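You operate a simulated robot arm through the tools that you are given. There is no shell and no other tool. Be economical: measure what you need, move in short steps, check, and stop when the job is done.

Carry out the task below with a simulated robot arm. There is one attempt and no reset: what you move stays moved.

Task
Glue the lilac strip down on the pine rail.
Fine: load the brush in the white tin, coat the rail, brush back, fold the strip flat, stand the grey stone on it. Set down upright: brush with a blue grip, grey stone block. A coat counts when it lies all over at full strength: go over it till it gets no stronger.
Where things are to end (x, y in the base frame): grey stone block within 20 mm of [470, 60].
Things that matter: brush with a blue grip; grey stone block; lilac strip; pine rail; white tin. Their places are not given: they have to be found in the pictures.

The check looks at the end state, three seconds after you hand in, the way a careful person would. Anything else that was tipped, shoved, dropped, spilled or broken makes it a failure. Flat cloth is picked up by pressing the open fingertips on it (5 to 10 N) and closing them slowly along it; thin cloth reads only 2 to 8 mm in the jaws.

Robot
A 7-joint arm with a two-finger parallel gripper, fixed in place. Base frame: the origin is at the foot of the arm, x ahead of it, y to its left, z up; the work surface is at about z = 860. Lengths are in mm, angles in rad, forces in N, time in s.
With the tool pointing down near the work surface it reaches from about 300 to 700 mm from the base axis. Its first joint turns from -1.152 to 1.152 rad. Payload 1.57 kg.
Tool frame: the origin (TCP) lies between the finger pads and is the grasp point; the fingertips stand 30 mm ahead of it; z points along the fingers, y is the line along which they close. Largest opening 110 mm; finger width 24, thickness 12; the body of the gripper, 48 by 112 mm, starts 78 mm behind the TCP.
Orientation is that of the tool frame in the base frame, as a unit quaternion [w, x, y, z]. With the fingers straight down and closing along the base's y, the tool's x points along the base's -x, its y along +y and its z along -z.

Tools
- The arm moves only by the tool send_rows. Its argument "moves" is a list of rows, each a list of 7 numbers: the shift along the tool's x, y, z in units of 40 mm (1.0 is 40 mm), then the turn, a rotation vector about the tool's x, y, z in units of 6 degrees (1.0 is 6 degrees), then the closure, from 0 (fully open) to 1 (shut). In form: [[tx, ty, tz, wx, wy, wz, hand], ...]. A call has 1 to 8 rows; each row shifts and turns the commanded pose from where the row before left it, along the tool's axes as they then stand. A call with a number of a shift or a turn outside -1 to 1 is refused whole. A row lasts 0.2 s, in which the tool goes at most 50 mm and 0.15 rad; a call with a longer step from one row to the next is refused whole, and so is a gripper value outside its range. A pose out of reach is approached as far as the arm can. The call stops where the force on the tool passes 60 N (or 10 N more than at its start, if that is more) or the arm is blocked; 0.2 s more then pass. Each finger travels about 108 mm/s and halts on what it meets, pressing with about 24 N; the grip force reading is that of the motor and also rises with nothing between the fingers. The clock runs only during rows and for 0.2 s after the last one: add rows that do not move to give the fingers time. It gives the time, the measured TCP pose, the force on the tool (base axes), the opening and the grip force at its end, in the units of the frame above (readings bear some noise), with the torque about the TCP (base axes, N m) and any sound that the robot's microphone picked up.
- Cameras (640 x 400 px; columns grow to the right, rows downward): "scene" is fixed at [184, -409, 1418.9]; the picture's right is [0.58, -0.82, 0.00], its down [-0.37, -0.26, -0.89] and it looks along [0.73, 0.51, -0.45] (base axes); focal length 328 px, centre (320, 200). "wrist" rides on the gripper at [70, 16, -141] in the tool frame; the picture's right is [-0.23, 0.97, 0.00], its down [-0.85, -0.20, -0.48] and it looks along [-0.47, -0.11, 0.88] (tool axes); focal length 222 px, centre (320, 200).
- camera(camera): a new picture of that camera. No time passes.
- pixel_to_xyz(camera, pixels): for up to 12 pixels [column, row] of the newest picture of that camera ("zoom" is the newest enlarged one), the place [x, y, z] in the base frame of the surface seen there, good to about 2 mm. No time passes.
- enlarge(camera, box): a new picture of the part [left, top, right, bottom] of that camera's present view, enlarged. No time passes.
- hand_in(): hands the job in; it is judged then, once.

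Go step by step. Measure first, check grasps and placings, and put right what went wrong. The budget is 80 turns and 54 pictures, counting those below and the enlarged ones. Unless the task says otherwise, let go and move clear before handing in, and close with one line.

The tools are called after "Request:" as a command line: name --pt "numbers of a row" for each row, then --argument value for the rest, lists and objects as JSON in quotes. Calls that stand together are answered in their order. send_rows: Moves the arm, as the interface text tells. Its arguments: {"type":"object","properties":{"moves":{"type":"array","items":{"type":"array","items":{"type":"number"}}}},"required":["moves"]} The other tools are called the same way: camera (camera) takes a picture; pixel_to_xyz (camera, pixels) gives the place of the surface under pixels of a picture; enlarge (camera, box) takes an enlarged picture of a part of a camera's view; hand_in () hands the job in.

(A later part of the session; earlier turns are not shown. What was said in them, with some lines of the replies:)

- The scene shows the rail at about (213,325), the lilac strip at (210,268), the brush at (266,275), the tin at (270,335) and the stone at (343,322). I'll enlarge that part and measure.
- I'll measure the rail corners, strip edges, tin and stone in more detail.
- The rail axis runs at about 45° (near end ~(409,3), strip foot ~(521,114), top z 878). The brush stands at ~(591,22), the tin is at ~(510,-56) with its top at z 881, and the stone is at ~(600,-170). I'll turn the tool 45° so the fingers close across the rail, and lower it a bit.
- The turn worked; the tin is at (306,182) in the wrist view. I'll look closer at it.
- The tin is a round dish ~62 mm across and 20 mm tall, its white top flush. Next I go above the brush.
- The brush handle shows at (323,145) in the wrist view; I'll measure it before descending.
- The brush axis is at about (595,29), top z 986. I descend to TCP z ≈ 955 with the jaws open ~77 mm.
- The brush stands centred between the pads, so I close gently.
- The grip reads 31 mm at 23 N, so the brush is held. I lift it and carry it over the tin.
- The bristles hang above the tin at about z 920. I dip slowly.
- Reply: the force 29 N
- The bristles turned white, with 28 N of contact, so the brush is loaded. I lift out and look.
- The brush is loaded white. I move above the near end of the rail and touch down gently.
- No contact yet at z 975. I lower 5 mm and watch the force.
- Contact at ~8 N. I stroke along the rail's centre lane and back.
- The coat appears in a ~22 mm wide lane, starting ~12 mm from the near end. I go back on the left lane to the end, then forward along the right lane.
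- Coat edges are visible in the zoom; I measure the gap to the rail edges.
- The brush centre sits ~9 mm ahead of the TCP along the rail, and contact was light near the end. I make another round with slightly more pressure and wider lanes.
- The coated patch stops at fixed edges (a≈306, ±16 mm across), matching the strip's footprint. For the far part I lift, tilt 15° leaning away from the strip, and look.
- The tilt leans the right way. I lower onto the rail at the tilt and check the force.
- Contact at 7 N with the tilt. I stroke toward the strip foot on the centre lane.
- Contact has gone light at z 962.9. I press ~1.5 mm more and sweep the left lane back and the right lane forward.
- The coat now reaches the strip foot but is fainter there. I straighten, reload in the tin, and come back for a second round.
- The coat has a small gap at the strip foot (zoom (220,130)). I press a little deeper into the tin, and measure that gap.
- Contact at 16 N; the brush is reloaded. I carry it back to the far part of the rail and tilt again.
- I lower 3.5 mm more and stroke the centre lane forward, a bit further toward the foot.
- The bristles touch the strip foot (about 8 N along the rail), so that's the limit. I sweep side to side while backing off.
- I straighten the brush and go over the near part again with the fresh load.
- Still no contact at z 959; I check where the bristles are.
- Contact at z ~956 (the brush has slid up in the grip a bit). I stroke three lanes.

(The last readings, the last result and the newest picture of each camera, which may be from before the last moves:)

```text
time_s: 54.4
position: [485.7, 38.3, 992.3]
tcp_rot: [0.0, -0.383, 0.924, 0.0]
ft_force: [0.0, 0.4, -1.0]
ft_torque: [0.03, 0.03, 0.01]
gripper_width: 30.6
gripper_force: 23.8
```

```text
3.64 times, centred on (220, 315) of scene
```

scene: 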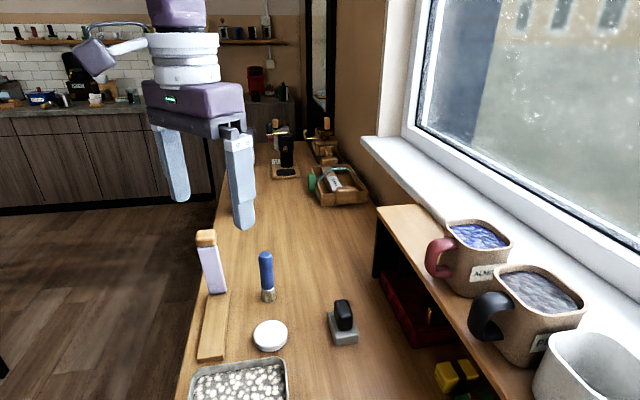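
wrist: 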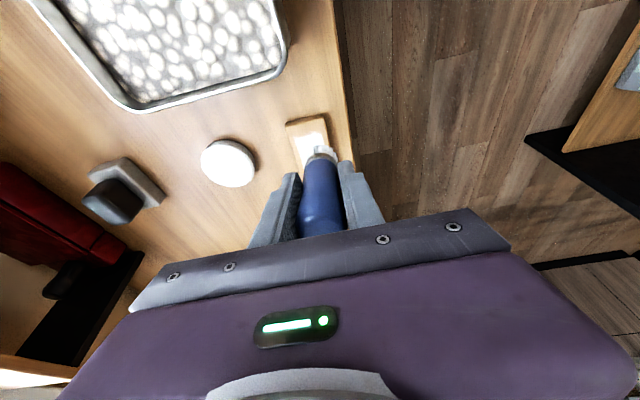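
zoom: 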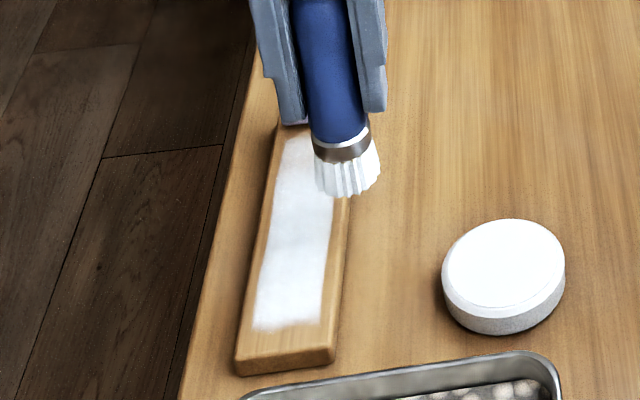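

I move aside for an unobstructed look at the whole coat.

Request:
send_rows --pt "0 -0.7 -0.3 0 0 0 1" --pt "0 -0.7 0 0 0 0 1" --pt "0 0 0 0 0 0 1"

Request:
enlarge --camera "scene" --box '[180, 280, 250, 365]'

Request:
enlarge --camera "wrist" --box '[320, 40, 440, 200]'

```text
time_s: 55.2
position: [526.7, -1.5, 1003.1]
tcp_rot: [0.0, -0.383, 0.924, 0.0]
ft_force: [-0.5, 0.2, -2.0]
ft_torque: [-0.04, 0.0, 0.04]
gripper_width: 30.6
gripper_force: 23.7
```

```text
4.71 times, centred on (215, 322) of scene
```

zoom: 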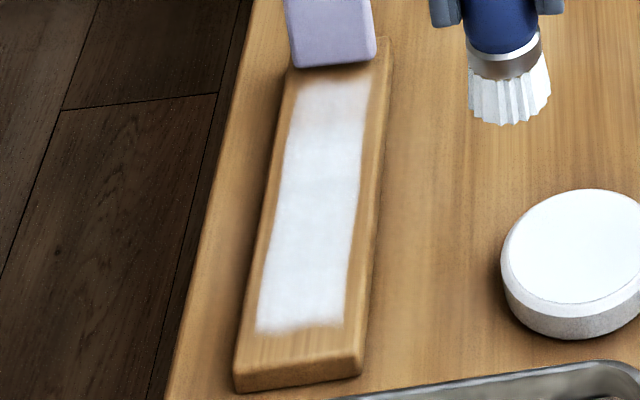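

```text
2.50 times, centred on (380, 120) of wrist
```

zoom: 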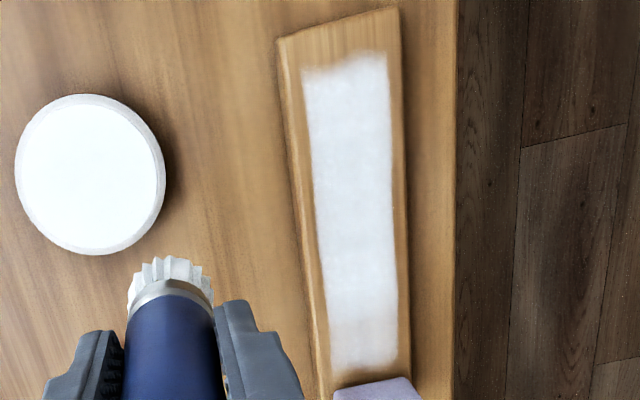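

The main area is white and even, but the last ~20 mm at the foot is fainter, since the brush had slid up and barely touched there. I return with tilt and press properly.

Request:
send_rows --pt "0 0.755 0 0 -0.5 0 1" --pt "0 0.755 0 0 -1 0 1" --pt "0 0.755 0 0 -1 0 1" --pt "0.11 0 0.41 0 0 0 1" --pt "0.11 0 0.41 0 0 0 1" --pt "0.08 0 0.3 0 0 0 1" --pt "0 0 0 0 0 0 1"

```text
time_s: 56.8
position: [462.9, 62.7, 953.6]
tcp_rot: [0.121, -0.379, 0.916, 0.049]
ft_force: [-1.2, 4.2, 16.6]
ft_torque: [0.3, 0.03, -0.02]
gripper_width: 30.6
gripper_force: 23.8
```

Contact at 17 N. I stroke to the foot and sweep sideways there.

Request:
send_rows --pt "-0.24 0 0.07 0 0 0 1" --pt "-0.24 0 0.07 0 0 0 1" --pt "-0.24 0 0.07 0 0 0 1" --pt "-0.24 0 0.07 0 0 0 1" --pt "0 0.25 0.01 0 0 0 1" --pt "0 -0.25 0 0 0 0 1" --pt "0 -0.25 0.01 0 0 0 1" --pt "0 0.25 0 0 0 0 1"

Request:
send_rows --pt "0.15 0 -0.02 0 0 0 1" --pt "0 0.25 0.01 0 0 0 1" --pt "0 -0.25 0 0 0 0 1" --pt "0 -0.25 0.01 0 0 0 1" --pt "0 0.25 0 0 0 0 1" --pt "0 0 0 0 0 0 1"

```text
time_s: 58.6
position: [488.6, 92.1, 952.3]
tcp_rot: [0.12, -0.379, 0.916, 0.05]
ft_force: [0.2, 0.0, -1.6]
ft_torque: [0.0, 0.01, 0.0]
gripper_width: 30.8
gripper_force: 23.8
```

```text
time_s: 60.0
position: [485.4, 88.3, 951.0]
tcp_rot: [0.121, -0.379, 0.916, 0.049]
ft_force: [1.0, -1.9, 6.0]
ft_torque: [-0.19, -0.19, -0.01]
gripper_width: 30.8
gripper_force: 24.3
```

Request:
send_rows --pt "0.01 0.25 0.03 0 0 0 1" --pt "-0.2 0 0.054 0 0 0 1" --pt "0 -0.25 0.02 0 0 0 1" --pt "0 -0.25 0.0 0 0 0 1" --pt "0.2 0 -0.054 0 0 0 1" --pt "0.2 0 -0.054 0 0 0 1" --pt "-0.2 0.1 0.06 0 0 0 1" --pt "-0.24 0.1 0.065 0 0 0 1"

Request:
send_rows --pt "0 0.2 0.0 0 0 0 1" --pt "0.2 0 -0.05 0 0 0 1" --pt "0.2 0 -0.054 0 0 0 1" --pt "0.3 -0.1 -0.5 0 0 0 1" --pt "0.4 -0.8 -0.7 0 1 0 1" --pt "0.0 -0.8 0 0 1 0 1" --pt "0 -0.6 0 0 0.5 0 1" --pt "0 0 0 0 0 0 1"

Request:
enlarge --camera "scene" --box '[180, 280, 250, 365]'

Request:
enlarge --camera "wrist" --box '[320, 40, 440, 200]'

```text
time_s: 61.8
position: [494.7, 94.0, 946.4]
tcp_rot: [0.12, -0.379, 0.916, 0.05]
ft_force: [-1.7, -5.3, 12.6]
ft_torque: [-0.41, 0.11, 0.02]
gripper_width: 30.9
gripper_force: 23.6
```

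```text
time_s: 63.6
position: [511.7, -7.3, 988.6]
tcp_rot: [-0.001, -0.383, 0.924, 0.0]
ft_force: [0.8, 0.0, -1.0]
ft_torque: [-0.01, -0.01, -0.03]
gripper_width: 30.7
gripper_force: 24.2
```

```text
4.71 times, centred on (215, 322) of scene
```

zoom: 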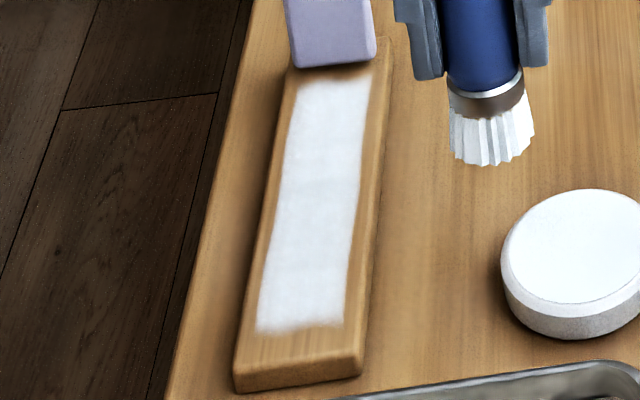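

```text
2.50 times, centred on (380, 120) of wrist
```

zoom: 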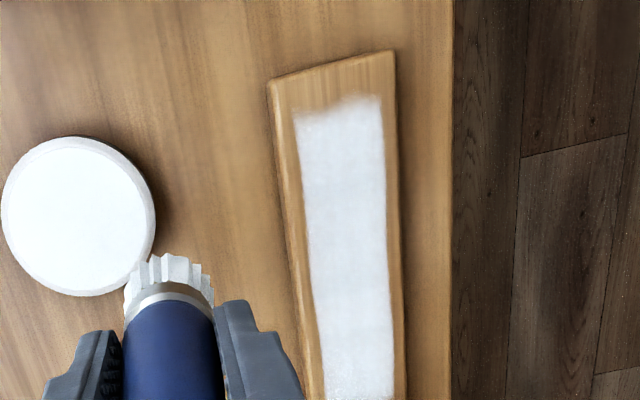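

The foot area is now whiter than the middle, so the middle needs more. I reload and then press properly over the rest.

Request:
send_rows --pt "0.56 -0.39 0 0 0 0 1" --pt "0.56 -0.39 0 0 0 0 1" --pt "0 0 0.5 0 0 0 1" --pt "0 0 0.25 0 0 0 1" --pt "0 0 0.1 0 0 0 1" --pt "0 0 0.05 0 0 0 1" --pt "0 0 0 0 0 0 1"

```text
time_s: 65.2
position: [502.4, -58.4, 951.9]
tcp_rot: [0.0, -0.383, 0.924, 0.001]
ft_force: [0.6, -0.2, -0.6]
ft_torque: [-0.03, -0.01, 0.03]
gripper_width: 30.8
gripper_force: 23.4
```

Request:
send_rows --pt "0 0 0.06 0 0 0 1" --pt "0 0 0.06 0 0 0 1" --pt "0 0 0 0 0 0 1"

```text
time_s: 66.0
position: [505.3, -59.5, 947.7]
tcp_rot: [0.001, -0.382, 0.924, -0.002]
ft_force: [0.8, -1.7, 16.7]
ft_torque: [0.03, -0.21, -0.04]
gripper_width: 30.9
gripper_force: 23.8
```

Request:
send_rows --pt "0 0 -0.4 0 0 0 1" --pt "0.1 0.73 -0.6 0 0 0 1" --pt "0.1 0.73 0 0 0 0 1" --pt "0.1 0.73 0 0 0 0 1" --pt "0.08 0.72 0 0 0 0 1" --pt "0 0 0.6 0 0 0 1" --pt "0 0 0.37 0 0 0 1" --pt "0 0 0 0 0 0 1"

```text
time_s: 67.8
position: [409.9, 14.9, 947.7]
tcp_rot: [0.0, -0.382, 0.924, 0.0]
ft_force: [0.1, -1.2, -1.9]
ft_torque: [-0.03, -0.02, -0.01]
gripper_width: 30.7
gripper_force: 23.6
```

Request:
send_rows --pt "0 -0.08 0.09 0 0 0 1" --pt "-0.3 0 0.01 0 0 0 1" --pt "-0.4 0 0.005 0 0 0 1" --pt "-0.4 0 0.005 0 0 0 1" --pt "-0.4 0 0.005 0 0 0 1" --pt "-0.4 0 0.005 0 0 0 1" --pt "-0.4 0 0.005 0 0 0 1" --pt "0 0 0 0 0 0 1"

```text
time_s: 69.6
position: [475.8, 76.0, 943.6]
tcp_rot: [0.001, -0.382, 0.924, 0.0]
ft_force: [-3.7, -5.7, 21.9]
ft_torque: [-0.17, 0.05, -0.04]
gripper_width: 30.6
gripper_force: 23.8
```

Firm contact at 22 N. I go on with the left lane back, the right lane forward and the centre back.

Request:
send_rows --pt "0 0.24 0 0 0 0 1" --pt "0.4 0 0 0 0 0 1" --pt "0.4 0 0 0 0 0 1" --pt "0.4 0 0 0 0 0 1" --pt "0.4 0 0 0 0 0 1" --pt "0.4 0 0 0 0 0 1" --pt "0.3 0 0 0 0 0 1" --pt "0 -0.24 0 0 0 0 1"

Request:
send_rows --pt "0 -0.24 0.02 0 0 0 1" --pt "-0.3 0 0.01 0 0 0 1" --pt "-0.4 0 0.01 0 0 0 1" --pt "-0.4 0 0 0 0 0 1" --pt "-0.4 0 0 0 0 0 1" --pt "-0.4 0 0 0 0 0 1" --pt "-0.4 0 0 0 0 0 1" --pt "0 0.24 0 0 0 0 1"

Request:
send_rows --pt "0.4 0 0.02 0 0 0 1" --pt "0.4 0 0 0 0 0 1" --pt "0.4 0 0 0 0 0 1" --pt "0.4 0 0 0 0 0 1" --pt "0.4 0 0 0 0 0 1" --pt "0.3 0 0 0 0 0 1" --pt "0 0.24 0 0 0 0 1" --pt "0 0 0 0 0 0 1"

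Request:
enlarge --camera "scene" --box '[180, 280, 250, 365]'

```text
time_s: 71.4
position: [413.7, 10.0, 941.8]
tcp_rot: [-0.004, -0.383, 0.924, 0.0]
ft_force: [-4.9, 0.4, 12.6]
ft_torque: [0.22, 0.2, 0.06]
gripper_width: 30.9
gripper_force: 23.9
```

```text
time_s: 73.2
position: [479.1, 75.7, 942.4]
tcp_rot: [0.002, -0.383, 0.924, 0.0]
ft_force: [5.7, -2.0, 12.7]
ft_torque: [0.11, -0.47, -0.1]
gripper_width: 30.5
gripper_force: 24.1
```

```text
time_s: 75.0
position: [407.2, 15.9, 942.8]
tcp_rot: [0.001, -0.381, 0.925, 0.0]
ft_force: [13.1, -19.0, 53.9]
ft_torque: [-0.66, -0.85, -0.14]
gripper_width: 30.7
gripper_force: 24.1
```

```text
4.71 times, centred on (215, 322) of scene
```

zoom: 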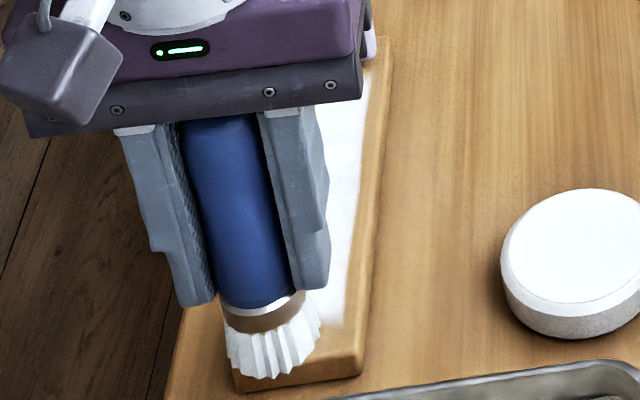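

The force rose to 54 N, so I lift off and look at the coat.

Request:
send_rows --pt "0 0 -0.3 0 0 0 1" --pt "-0.3 -0.5 -0.5 0 0 0 1" --pt "-0.4 -0.8 -0.2 0 0 0 1" --pt "-0.4 -0.8 0 0 0 0 1" --pt "-0.4 -0.5 0 0 0 0 1" --pt "0 0 0 0 0 0 1"

Request:
enlarge --camera "scene" --box '[170, 260, 290, 365]'

Request:
enlarge --camera "wrist" --box '[300, 20, 440, 200]'

```text
time_s: 76.4
position: [525.9, -13.7, 980.4]
tcp_rot: [-0.001, -0.382, 0.924, 0.0]
ft_force: [0.1, -0.6, -1.1]
ft_torque: [-0.03, 0.0, -0.01]
gripper_width: 30.6
gripper_force: 23.7
```

```text
3.81 times, centred on (230, 312) of scene
```

zoom: 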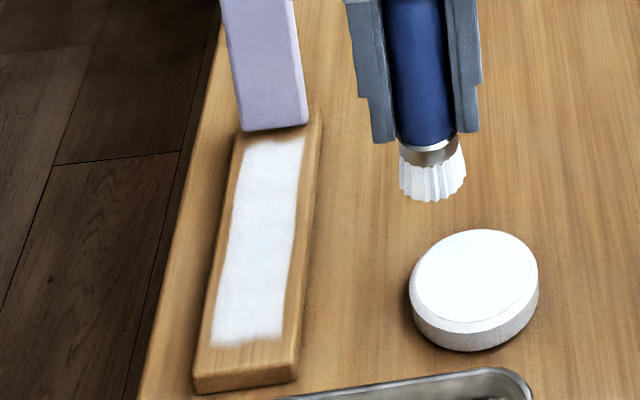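

```text
2.22 times, centred on (370, 110) of wrist
```

zoom: 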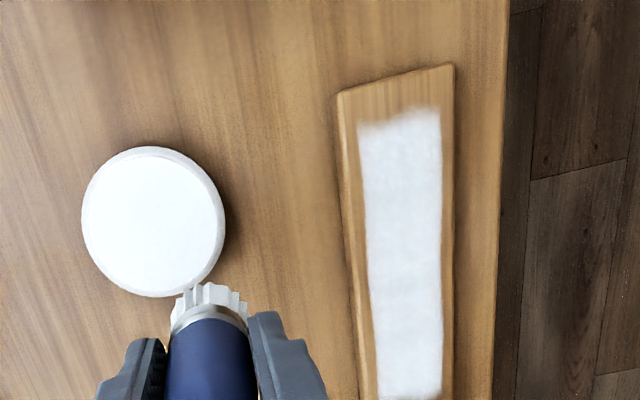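

The coat looks even now. To confirm it gets no stronger I do one more reload and round, then compare.

Request:
send_rows --pt "0.62 -0.2 0 0 0 0 1" --pt "0.62 -0.2 0 0 0 0 1" --pt "0 0 0.5 0 0 0 1" --pt "0 0 0.35 0 0 0 1" --pt "0 0 0.08 0 0 0 1" --pt "0 0 0 0 0 0 1"

```text
time_s: 77.9
position: [499.5, -60.7, 946.6]
tcp_rot: [0.001, -0.383, 0.924, -0.001]
ft_force: [-8.7, 1.4, 22.0]
ft_torque: [0.36, 0.34, 0.08]
gripper_width: 30.5
gripper_force: 23.9
stopped in row 6: the force on the tool passed its limit at 64 N (the readings are from after the stop); the commanded pose is now the measured one
```

It hit the tin floor at 64 N but stopped. I lift and return to the rail.

Request:
send_rows --pt "0 0 -0.4 0 0 0 1" --pt "0.05 0.73 -0.6 0 0 0 1" --pt "0.05 0.73 0 0 0 0 1" --pt "0.05 0.73 0 0 0 0 1" --pt "0.08 0.68 0 0 0 0 1" --pt "0 0 0.6 0 0 0 1" --pt "0 0 0.38 0 0 0 1" --pt "0 0 0 0 0 0 1"

Request:
enlarge --camera "scene" --box '[170, 270, 310, 370]'

```text
time_s: 79.7
position: [413.8, 14.9, 943.7]
tcp_rot: [0.001, -0.383, 0.924, -0.001]
ft_force: [0.4, 0.4, 0.0]
ft_torque: [-0.02, -0.03, 0.02]
gripper_width: 30.6
gripper_force: 24.2
```

```text
4.00 times, centred on (240, 320) of scene
```

zoom: 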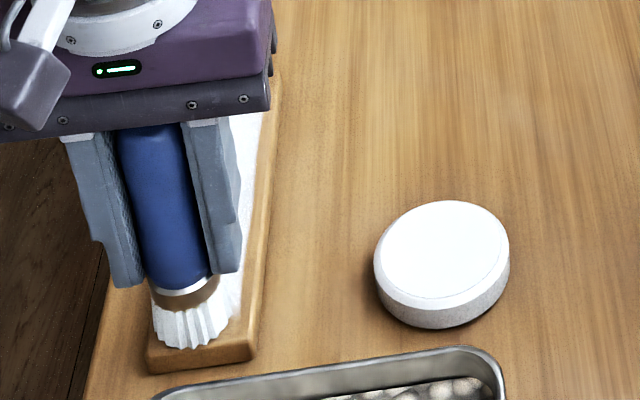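

The tin is fine. I lower to contact and do the round.

Request:
send_rows --pt "0 0 0.06 0 0 0 1" --pt "-0.3 0 0.03 0 0 0 1" --pt "-0.4 0 0.01 0 0 0 1" --pt "-0.4 0 0 0 0 0 1" --pt "-0.4 0 0 0 0 0 1" --pt "-0.4 0 0 0 0 0 1" --pt "-0.4 0 0 0 0 0 1" --pt "0 0 0 0 0 0 1"

```text
time_s: 80.6
position: [430.1, 32.1, 942.9]
tcp_rot: [-0.001, -0.381, 0.924, -0.002]
ft_force: [-6.3, 0.5, 21.0]
ft_torque: [0.34, 0.2, 0.08]
gripper_width: 30.7
gripper_force: 23.7
stopped in row 4: the force on the tool passed its limit at 63 N (the readings are from after the stop); the commanded pose is now the measured one
```

The brush no longer slides, so the contact is stiffer. I ease up 0.8 mm and continue.

Request:
send_rows --pt "-0.2 0 -0.02 0 0 0 1" --pt "-0.4 0 0 0 0 0 1" --pt "-0.4 0 0 0 0 0 1" --pt "-0.4 0 0 0 0 0 1" --pt "0 0.24 0 0 0 0 1" --pt "0.4 0 0 0 0 0 1" --pt "0.4 0 0 0 0 0 1" --pt "0.4 0 0 0 0 0 1"

```text
time_s: 82.4
position: [429.4, 43.4, 942.8]
tcp_rot: [-0.003, -0.381, 0.924, -0.003]
ft_force: [0.1, 0.1, -1.0]
ft_torque: [-0.02, -0.02, -0.01]
gripper_width: 30.8
gripper_force: 23.5
```

Request:
send_rows --pt "0.3 0 0.025 0 0 0 1" --pt "0.3 0 0 0 0 0 1" --pt "0.3 0 0 0 0 0 1" --pt "0 -0.24 0 0 0 0 1" --pt "0 -0.24 0 0 0 0 1" --pt "-0.4 0 0 0 0 0 1" --pt "-0.4 0 0 0 0 0 1" --pt "-0.4 0 0 0 0 0 1"

Request:
send_rows --pt "-0.4 0 0 0 0 0 1" --pt "-0.4 0 0 0 0 0 1" --pt "-0.35 0 0 0 0 0 1" --pt "0 0.24 0 0 0 0 1" --pt "0.4 0 0 0 0 0 1" --pt "0.4 0 0 0 0 0 1" --pt "0.4 0 0 0 0 0 1" --pt "0.4 0 0 0 0 0 1"

Request:
send_rows --pt "0.4 0 0 0 0 0 1" --pt "0.35 0 0 0 0 0 1" --pt "0 0 -0.3 0 0 0 1" --pt "-0.3 -0.6 -0.6 0 0 0 1" --pt "-0.4 -0.8 -0.2 0 0 0 1" --pt "-0.4 -0.8 0 0 0 0 1" --pt "-0.4 -0.5 0 0 0 0 1" --pt "0 0 0 0 0 0 1"

Request:
enlarge --camera "wrist" --box '[300, 20, 440, 200]'

Request:
enlarge --camera "scene" --box '[170, 260, 290, 365]'

```text
time_s: 84.1
position: [447.0, 35.3, 942.1]
tcp_rot: [-0.001, -0.381, 0.924, -0.003]
ft_force: [-5.2, -0.3, 19.6]
ft_torque: [0.29, 0.15, 0.05]
gripper_width: 30.5
gripper_force: 23.9
stopped in row 8: the force on the tool passed its limit at 64 N (the readings are from after the stop); the commanded pose is now the measured one
```

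```text
time_s: 85.9
position: [427.0, 29.9, 942.0]
tcp_rot: [-0.001, -0.382, 0.924, -0.003]
ft_force: [6.4, 7.0, 23.3]
ft_torque: [0.9, -0.63, -0.07]
gripper_width: 31.0
gripper_force: 24.1
```

```text
time_s: 87.7
position: [524.7, -26.6, 987.4]
tcp_rot: [-0.002, -0.381, 0.925, -0.004]
ft_force: [0.4, 0.1, -1.0]
ft_torque: [0.01, -0.04, -0.03]
gripper_width: 30.6
gripper_force: 23.9
```

```text
2.22 times, centred on (370, 110) of wrist
```

zoom: 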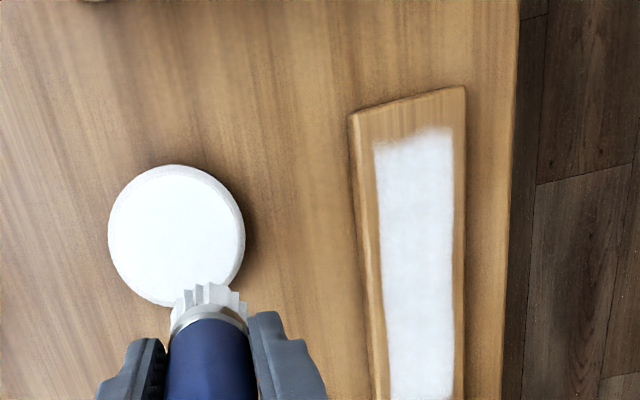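

```text
3.81 times, centred on (230, 312) of scene
```

zoom: 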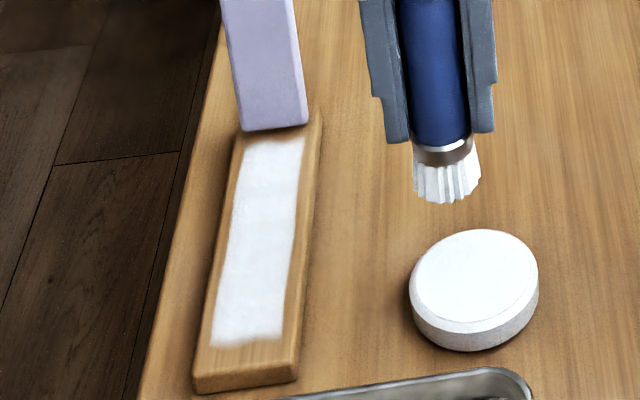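

The coat is no stronger than before: full and even. Now I take the brush back to its place at (594,28) and lower it slowly.

Request:
send_rows --pt "-0.55 -0.07 0 0 0 0 1" --pt "-0.55 -0.07 0 0 0 0 1" --pt "-0.55 -0.07 0 0 0 0 1" --pt "-0.55 -0.06 0 0 0 0 1" --pt "0 0 0.6 0 0 0 1" --pt "0 0 0.6 0 0 0 1" --pt "0 0 0 0 0 0 1"

Request:
enlarge --camera "scene" --box '[200, 210, 330, 310]'

```text
time_s: 89.3
position: [593.1, 27.0, 938.7]
tcp_rot: [-0.002, -0.381, 0.925, -0.003]
ft_force: [-0.4, 0.1, -1.9]
ft_torque: [-0.01, 0.0, 0.0]
gripper_width: 30.7
gripper_force: 23.7
```

```text
4.00 times, centred on (265, 260) of scene
```

zoom: 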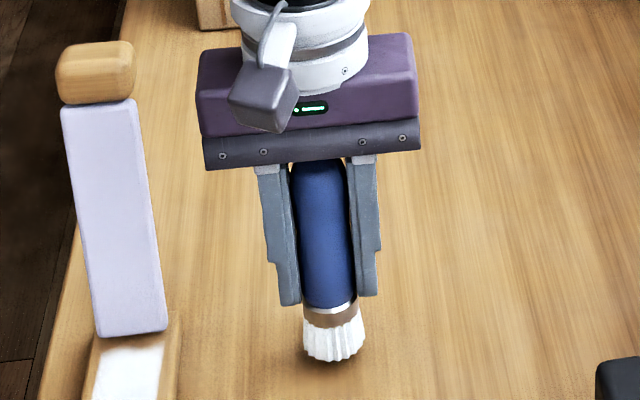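

The brush hangs upright about 10 mm above the board. I lower it in small steps.

Request:
send_rows --pt "0 0 0.1 0 0 0 1" --pt "0 0 0.08 0 0 0 1" --pt "0 0 0.05 0 0 0 1" --pt "0 0 0 0 0 0 1"

```text
time_s: 90.3
position: [594.0, 28.6, 929.9]
tcp_rot: [-0.001, -0.381, 0.924, -0.003]
ft_force: [0.0, -0.3, -1.0]
ft_torque: [0.02, 0.0, 0.0]
gripper_width: 30.6
gripper_force: 24.1
```

Request:
send_rows --pt "0 0 0.04 0 0 0 1" --pt "0 0 0.03 0 0 0 1" --pt "0 0 0 0 0 0 1"

```text
time_s: 91.1
position: [594.3, 28.7, 926.4]
tcp_rot: [0.0, -0.381, 0.925, -0.005]
ft_force: [-4.3, 1.2, 19.1]
ft_torque: [0.32, 0.15, 0.06]
gripper_width: 30.8
gripper_force: 24.0
```

Contact with the board. I ease slightly and open the fingers slowly.

Request:
send_rows --pt "0 0 -0.015 0 0 0 1" --pt "0 0 0 0 0 0 0.72" --pt "0 0 0 0 0 0 0.65" --pt "0 0 0 0 0 0 0.55" --pt "0 0 0 0 0 0 0.45" --pt "0 0 0 0 0 0 0.4" --pt "0 0 0 0 0 0 0.4"

Request:
enlarge --camera "scene" --box '[200, 210, 330, 310]'

```text
time_s: 92.7
position: [595.5, 28.4, 925.9]
tcp_rot: [-0.001, -0.38, 0.925, -0.003]
ft_force: [-0.7, -0.1, 0.5]
ft_torque: [-0.02, 0.02, 0.02]
gripper_width: 65.8
gripper_force: 0.1
```

```text
4.00 times, centred on (265, 260) of scene
```

zoom: 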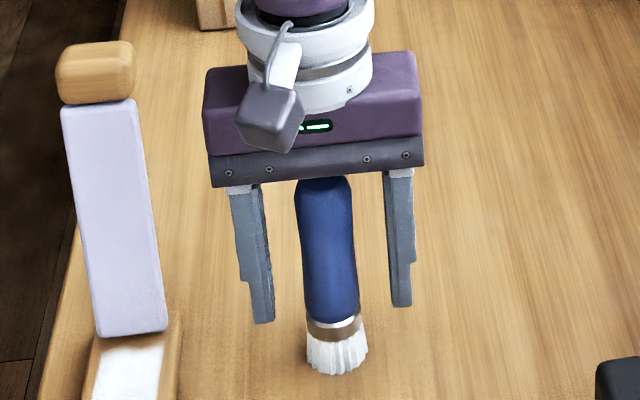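

The brush stands free. I rise straight up, then go behind the strip with the fingers closed.

Request:
send_rows --pt "0 0 -0.3 0 0 0 0.4" --pt "0 0 -1 0 0 0 0.4" --pt "0 0 -1 0 0 0 0.4" --pt "0 0 -1 0 0 0 0.4" --pt "0 0 -1 0 0 0 0.4" --pt "0 0 -1 0 0 0 0.4" --pt "0 0 0 0 0 0 0.4"

Request:
send_rows --pt "-0.5 0 0 0 0 0 0.6" --pt "-0.5 0.3 0 0 0 0 0.8" --pt "-0.3 0.75 0 0 0 0 1" --pt "0 0.75 0 0 0 0 1" --pt "0 0.75 0 0 0 0 1" --pt "0 0.38 0 0 0 0 1" --pt "0 0 0 0 0 0 1"

Request:
camera --camera "scene"

Request:
camera --camera "wrist"

```text
time_s: 94.3
position: [597.3, 30.4, 1138.5]
tcp_rot: [-0.002, -0.381, 0.924, -0.004]
ft_force: [0.4, -0.4, -0.3]
ft_torque: [0.0, -0.01, -0.01]
gripper_width: 65.9
gripper_force: 0.1
```

```text
time_s: 95.9
position: [549.1, 150.6, 1138.2]
tcp_rot: [-0.002, -0.381, 0.925, -0.003]
ft_force: [-0.7, 0.3, -1.1]
ft_torque: [0.01, 0.01, 0.01]
gripper_width: 0.2
gripper_force: 20.9
```

```text
9 pictures are left
```

scene: 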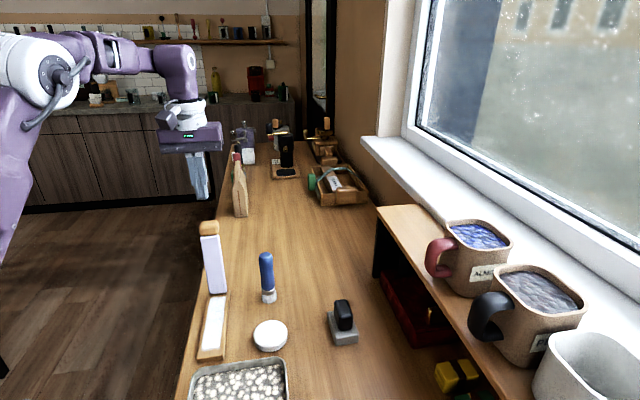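

```text
8 pictures are left
```

wrist: 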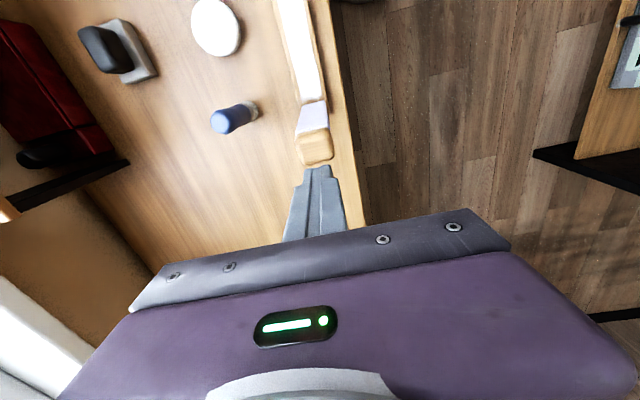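

The fingers hang behind the strip at (200,175) in the scene. I check the clearance to the wooden board behind, at (240,200).

Request:
pixel_to_xyz --camera "scene" --pixels '[[240, 214], [236, 205], [240, 180], [240, 160]]'

Request:
pixel_to_xyz --camera "wrist" --pixels '[[316, 162], [316, 133], [316, 120], [301, 150], [332, 148]]'

```text
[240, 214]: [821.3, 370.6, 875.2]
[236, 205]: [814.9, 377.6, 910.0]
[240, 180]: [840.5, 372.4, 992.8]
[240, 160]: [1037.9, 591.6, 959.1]
```

```text
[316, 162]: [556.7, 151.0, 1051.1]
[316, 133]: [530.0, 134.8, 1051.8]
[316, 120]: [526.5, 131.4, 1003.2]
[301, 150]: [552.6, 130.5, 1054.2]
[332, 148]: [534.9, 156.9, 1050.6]
```

The strip now leans back: its tab is at (544,143,1052), moved by earlier contact, right under the fingers. I back off to a≈533, lower behind it, and then push it forward.

Request:
send_rows --pt "-0.5 0 0 0 0 0 1" --pt "-0.45 0 0 0 0 0 1" --pt "0 0 0.9 0 0 0 1" --pt "0 0 0.9 0 0 0 1" --pt "0 0 0.9 0 0 0 1" --pt "0 0 0 0 0 0 1"

```text
time_s: 97.3
position: [578.3, 175.5, 1030.3]
tcp_rot: [-0.001, -0.381, 0.924, -0.003]
ft_force: [0.8, -0.5, 1.1]
ft_torque: [-0.01, 0.01, -0.01]
gripper_width: 0.0
gripper_force: 21.1
```

Request:
send_rows --pt "0.44 0 0 0 0 0 1" --pt "0.44 0 0 0 0 0 1" --pt "0.44 0 0 0 0 0 1" --pt "0.44 0 0.01 0 0 0 1" --pt "0.44 0 0.02 0 0 0 1" --pt "0.44 0 0.05 0 0 0 1" --pt "0 0 0 0 0 0 1"

Request:
camera --camera "scene"

```text
time_s: 98.9
position: [502.2, 99.6, 1025.4]
tcp_rot: [-0.001, -0.381, 0.925, -0.004]
ft_force: [-0.2, 0.5, -0.3]
ft_torque: [0.0, 0.01, 0.03]
gripper_width: 0.1
gripper_force: 21.5
```

```text
7 pictures are left
```

scene: 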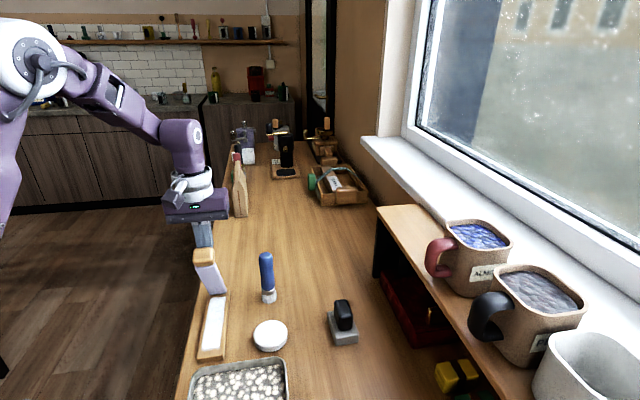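

The strip follows and leans forward now (206,265). I continue along the arc down onto the rail.

Request:
send_rows --pt "0.445 0 0.24 0 0 0 1" --pt "0.445 0 0.24 0 0 0 1" --pt "0.36 0 0.415 0 0 0 1" --pt "0.36 0 0.415 0 0 0 1" --pt "0.15 0 0.39 0 0 0 1" --pt "0.15 0 0.39 0 0 0 1" --pt "0.05 0 0.26 0 0 0 1" --pt "0.05 0 0.2 0 0 0 1"

Request:
enlarge --camera "scene" --box '[160, 230, 290, 370]'

```text
time_s: 100.7
position: [444.1, 44.8, 925.4]
tcp_rot: [-0.001, -0.382, 0.924, -0.004]
ft_force: [0.4, 0.1, 0.0]
ft_torque: [0.0, 0.01, -0.01]
gripper_width: 0.0
gripper_force: 21.1
```

```text
2.86 times, centred on (225, 300) of scene
```

zoom: 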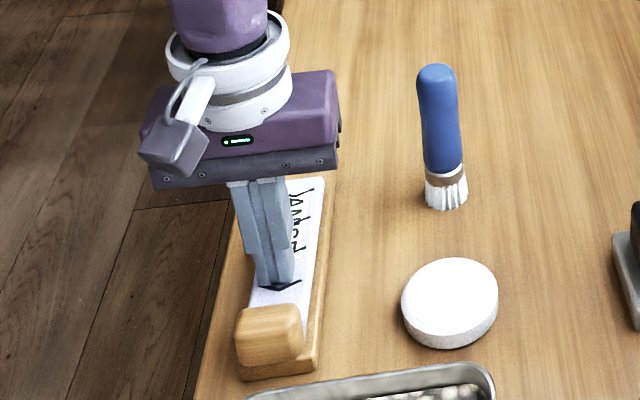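

The strip is nearly flat (writing shows). I press it down to the rail.

Request:
send_rows --pt "0 0 0.15 0 0 0 1" --pt "0 0 0.1 0 0 0 1" --pt "0 0 0.05 0 0 0 1" --pt "0 0 0 0 0 0 1"

```text
time_s: 101.4
position: [443.8, 43.8, 918.2]
tcp_rot: [0.0, -0.38, 0.925, -0.004]
ft_force: [-14.0, -0.2, 44.5]
ft_torque: [0.38, 0.04, 0.11]
gripper_width: 0.0
gripper_force: 21.2
stopped in row 3: the force on the tool passed its limit at 70 N (the readings are from after the stop); the commanded pose is now the measured one
```

Firm contact at tip z 888. I lift, and press once more near the foot and the middle.

Request:
send_rows --pt "0 0 -0.5 0 0 0 1" --pt "-0.7 0 0 0 0 0 1" --pt "-0.7 0 0 0 0 0 1" --pt "0 0 0.3 0 0 0 1" --pt "0 0 0.1 0 0 0 1" --pt "0 0 0.05 0 0 0 1" --pt "0 0 0 0 0 0 1"

```text
time_s: 103.0
position: [484.1, 83.1, 918.9]
tcp_rot: [0.0, -0.381, 0.925, -0.003]
ft_force: [-4.8, -2.3, 26.2]
ft_torque: [0.15, -0.02, 0.11]
gripper_width: 0.1
gripper_force: 21.6
```

The strip is flat (tip z 889 at 26 N). I lift off, and check the shelf clearance near the stone.

Request:
send_rows --pt "0 0 -0.5 0 0 0 0.8" --pt "0 0 -1 0 0 0 0.5" --pt "0 0 -1 0 0 0 0.3" --pt "0 0 -1 0 0 0 0.3" --pt "0 0 -1 0 0 0 0.3" --pt "0 0 -1 0 0 0 0.3" --pt "0 0 0 0 0 0 0.3"

Request:
camera --camera "scene"

Request:
pixel_to_xyz --camera "scene" --pixels '[[378, 212], [440, 290], [480, 340], [378, 270], [410, 325], [435, 245], [475, 320], [343, 302], [337, 305], [350, 306], [339, 328], [352, 327]]'

```text
time_s: 104.6
position: [484.7, 85.4, 1135.9]
tcp_rot: [-0.002, -0.381, 0.925, -0.004]
ft_force: [-0.1, 0.8, -0.4]
ft_torque: [0.0, 0.01, 0.05]
gripper_width: 77.1
gripper_force: 0.1
```

```text
5 pictures are left
```

scene: 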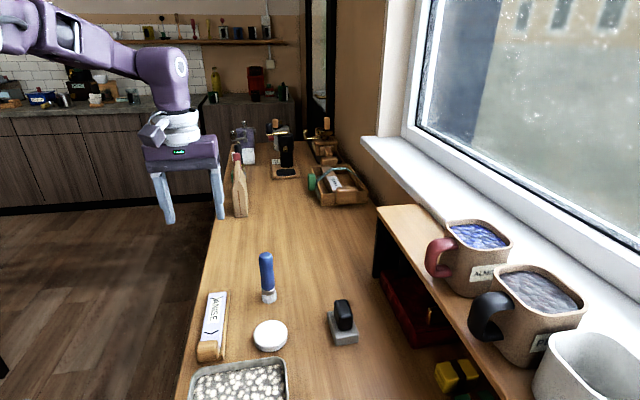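

```text
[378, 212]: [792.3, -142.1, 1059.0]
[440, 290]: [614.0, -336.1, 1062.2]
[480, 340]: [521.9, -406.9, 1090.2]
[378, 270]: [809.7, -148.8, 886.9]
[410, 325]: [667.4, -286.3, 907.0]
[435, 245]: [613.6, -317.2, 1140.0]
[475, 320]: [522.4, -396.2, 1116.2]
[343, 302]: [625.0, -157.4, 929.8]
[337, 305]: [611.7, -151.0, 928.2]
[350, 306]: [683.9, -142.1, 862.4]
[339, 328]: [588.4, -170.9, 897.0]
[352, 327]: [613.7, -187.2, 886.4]
```

The strip lies flat on the rail. The shelf edge is ~110 mm beyond the stone, enough clearance. I go above the stone.

Request:
send_rows --pt "0.28 -0.834 0 0 0 0 0.3" --pt "0.28 -0.834 0 0 0 0 0.3" --pt "0.28 -0.834 0 0 0 0 0.3" --pt "0.28 -0.834 0 0 0 0 0.3" --pt "0.28 -0.834 0 0 0 0 0.3" --pt "0.28 -0.834 0 0 0 0 0.3" --pt "0.28 -0.834 0 0 0 0 0.3" --pt "0.28 -0.834 0 0 0 0 0.3"

Request:
enlarge --camera "wrist" --box '[240, 60, 400, 200]'

```text
time_s: 106.4
position: [607.7, -167.7, 1142.0]
tcp_rot: [-0.003, -0.381, 0.925, -0.004]
ft_force: [-0.1, -0.4, 0.0]
ft_torque: [-0.02, -0.03, -0.01]
gripper_width: 77.2
gripper_force: 0.1
```

```text
2.86 times, centred on (320, 130) of wrist
```

zoom: 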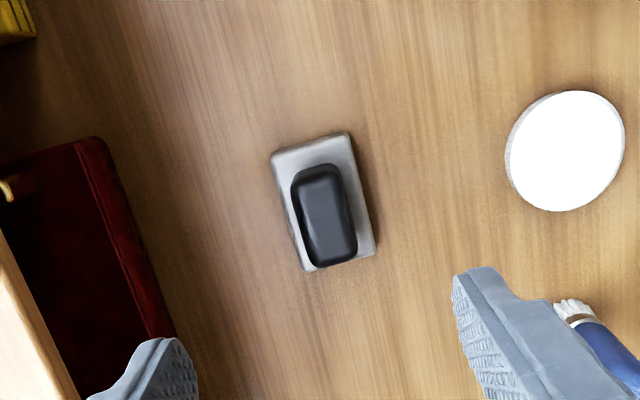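

The stone's black handle is long along the rail direction and thin across it, which fits the present finger orientation. I measure its centre.

Request:
pixel_to_xyz --camera "zoom" --pixels '[[310, 172], [340, 168], [322, 180], [308, 258], [352, 250], [330, 255], [276, 158], [347, 137], [372, 250], [303, 195], [348, 195], [327, 215]]'

```text
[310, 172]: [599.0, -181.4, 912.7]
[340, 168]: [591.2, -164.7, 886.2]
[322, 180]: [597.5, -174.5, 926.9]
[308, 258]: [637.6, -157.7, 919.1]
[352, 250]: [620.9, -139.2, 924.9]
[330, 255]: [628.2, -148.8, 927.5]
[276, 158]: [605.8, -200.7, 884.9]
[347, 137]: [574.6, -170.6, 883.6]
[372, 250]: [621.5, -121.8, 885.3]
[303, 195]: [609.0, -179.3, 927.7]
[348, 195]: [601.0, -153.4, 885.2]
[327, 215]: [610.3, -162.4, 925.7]
```

The stone's base centre is at ~(613.5,-161) and the handle top at z 928. I descend to TCP z ≈ 921 with ~60 mm opening.

Request:
send_rows --pt "-0.185 0.03 0.9 0 0 0 0.45" --pt "0 0 0.9 0 0 0 0.45" --pt "0 0 0.9 0 0 0 0.45" --pt "0 0 0.9 0 0 0 0.45" --pt "0 0 0.9 0 0 0 0.45" --pt "0 0 0.6 0 0 0 0.45" --pt "0 0 0.38 0 0 0 0.45" --pt "0 0 0 0 0 0 0.45"

```text
time_s: 108.2
position: [611.1, -165.8, 922.9]
tcp_rot: [-0.001, -0.381, 0.925, -0.004]
ft_force: [-0.9, 0.3, 0.1]
ft_torque: [0.02, 0.0, 0.03]
gripper_width: 60.5
gripper_force: 0.0
```

I nudge 4 mm along and close gently.

Request:
send_rows --pt "-0.1 0.03 0 0 0 0 0.45" --pt "0 0 0 0 0 0 0.55" --pt "0 0 0 0 0 0 0.65" --pt "0 0 0 0 0 0 0.75" --pt "0 0 0 0 0 0 0.85" --pt "0 0 0 0 0 0 1" --pt "0 0 0 0 0 0 1"

Request:
send_rows --pt "0 0 -0.2 0 0 0 1" --pt "0 0 -0.5 0 0 0 1" --pt "0 0 -1 0 0 0 1" --pt "0 0 -1 0 0 0 1" --pt "0 0 0 0 0 0 1"

```text
time_s: 109.8
position: [613.8, -161.3, 922.2]
tcp_rot: [-0.002, -0.381, 0.925, -0.004]
ft_force: [-2.3, 0.0, 3.6]
ft_torque: [0.15, 0.26, 0.09]
gripper_width: 29.9
gripper_force: 24.2
```

```text
time_s: 111.0
position: [615.0, -160.0, 1027.6]
tcp_rot: [-0.002, -0.381, 0.924, -0.003]
ft_force: [-0.2, -0.2, -3.6]
ft_torque: [0.02, 0.0, 0.0]
gripper_width: 29.9
gripper_force: 23.6
```

The stone is held (30 mm, ~3.6 N weight). I carry it over the rail to (467,63), clear of the brush.

Request:
send_rows --pt "-0.169 0.822 -0.1 0 0 0 1" --pt "-0.169 0.822 -0.1 0 0 0 1" --pt "-0.169 0.822 -0.1 0 0 0 1" --pt "-0.169 0.822 -0.1 0 0 0 1" --pt "-0.169 0.822 0 0 0 0 1" --pt "-0.169 0.822 0 0 0 0 1" --pt "-0.169 0.822 0 0 0 0 1" --pt "-0.169 0.822 0 0 0 0 1"

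Request:
send_rows --pt "0 0 0.5 0 0 0 1" --pt "0 0 0.5 0 0 0 1" --pt "0 0 0.5 0 0 0 1" --pt "0 0 0 0 0 0 1" --pt "0 0 0 0 0 0 1"

Request:
enlarge --camera "scene" --box '[160, 230, 290, 370]'

```text
time_s: 112.8
position: [468.5, 64.1, 1041.9]
tcp_rot: [-0.001, -0.38, 0.925, -0.004]
ft_force: [0.0, 0.2, -3.0]
ft_torque: [-0.03, 0.0, 0.0]
gripper_width: 30.1
gripper_force: 24.1
```

```text
time_s: 114.0
position: [467.2, 62.5, 982.0]
tcp_rot: [-0.001, -0.382, 0.924, -0.003]
ft_force: [0.2, -0.9, -3.8]
ft_torque: [0.0, 0.0, 0.02]
gripper_width: 29.8
gripper_force: 24.4
```

```text
2.86 times, centred on (225, 300) of scene
```

zoom: 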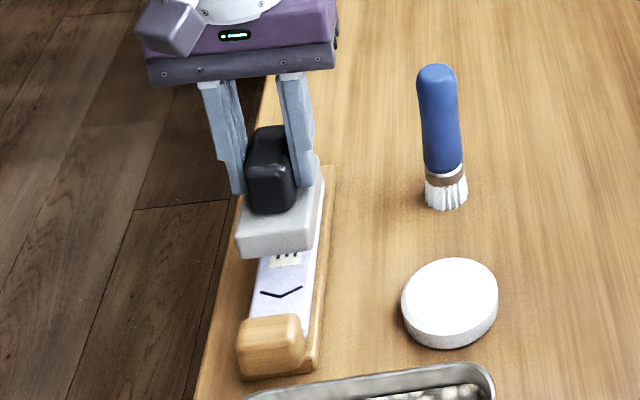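

The stone hangs level, aligned above the strip. I lower it.

Request:
send_rows --pt "0 0 0.4 0 0 0 1" --pt "0 0 0.25 0 0 0 1" --pt "0 0 0.08 0 0 0 1" --pt "0 0 0.04 0 0 0 1" --pt "0 0 0 0 0 0 1"

```text
time_s: 115.2
position: [468.6, 65.7, 952.0]
tcp_rot: [-0.001, -0.38, 0.925, -0.003]
ft_force: [0.3, 0.3, -3.6]
ft_torque: [0.01, -0.02, 0.0]
gripper_width: 29.6
gripper_force: 24.1
```

Request:
send_rows --pt "0 0 0.05 0 0 0 1" --pt "0 0 0.04 0 0 0 1" --pt "0 0 0 0 0 0 1"

```text
time_s: 116.0
position: [468.6, 65.5, 951.2]
tcp_rot: [-0.001, -0.381, 0.924, -0.005]
ft_force: [-1.5, 2.0, 14.1]
ft_torque: [0.46, 0.25, 0.02]
gripper_width: 29.9
gripper_force: 24.4
```

Contact at 14 N on the strip. I release slowly and rise.

Request:
send_rows --pt "0 0 -0.02 0 0 0 1" --pt "0 0 0 0 0 0 0.72" --pt "0 0 0 0 0 0 0.65" --pt "0 0 0 0 0 0 0.55" --pt "0 0 0 0 0 0 0.45" --pt "0 0 0 0 0 0 0.4" --pt "0 0 0 0 0 0 0.4"

Request:
send_rows --pt "0 0 -0.4 0 0 0 0.4" --pt "0 0 -0.8 0 0 0 0.4" --pt "0 0 -1 0 0 0 0.4" --pt "0 0 -1 0 0 0 0.4" --pt "0 0 -1 0 0 0 0.4" --pt "0 0 0 0 0 0 0.4"

Request:
enlarge --camera "scene" --box '[150, 200, 310, 390]'

```text
time_s: 117.6
position: [468.0, 64.4, 949.0]
tcp_rot: [-0.001, -0.381, 0.924, -0.003]
ft_force: [0.1, -0.4, 0.6]
ft_torque: [0.03, -0.02, 0.02]
gripper_width: 66.0
gripper_force: 0.1
```

```text
time_s: 119.0
position: [471.5, 67.7, 1119.2]
tcp_rot: [-0.001, -0.382, 0.924, -0.003]
ft_force: [0.4, 0.3, 0.1]
ft_torque: [0.0, -0.01, 0.02]
gripper_width: 66.0
gripper_force: 0.0
```

```text
2.11 times, centred on (230, 295) of scene
```

zoom: 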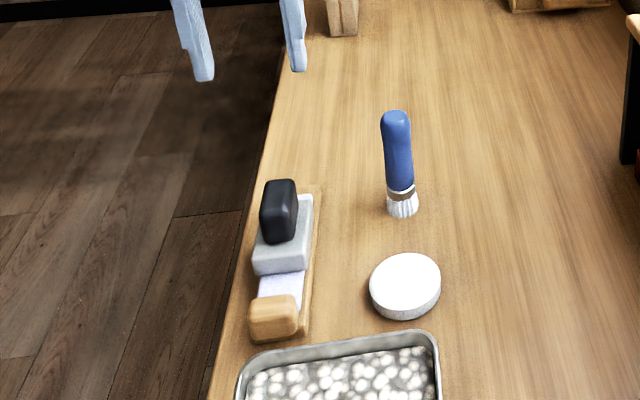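

The stone stands on the strip and the brush is upright. I check the stone's position.

Request:
pixel_to_xyz --camera "zoom" --pixels '[[256, 262], [304, 260], [310, 198], [280, 183], [270, 205], [292, 205], [400, 113], [310, 192]]'

```text
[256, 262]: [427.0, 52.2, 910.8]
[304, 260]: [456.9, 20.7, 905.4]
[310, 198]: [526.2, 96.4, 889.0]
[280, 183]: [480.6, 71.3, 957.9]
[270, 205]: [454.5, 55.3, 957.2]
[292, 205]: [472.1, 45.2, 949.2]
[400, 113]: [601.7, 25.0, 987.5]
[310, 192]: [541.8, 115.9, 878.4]
```

The stone's base centre measures about (466,60), within tolerance. The strip is flat under it, the brush is upright and the arm is clear, so I hand in.

Request:
hand_in

```text
The job is handed in.
```

I coated the rail to full strength, folded the lilac strip flat onto it, and stood the grey stone on it at about (466, 60), within the 20 mm allowed; the brush is back upright at its starting spot, and the job is handed in.
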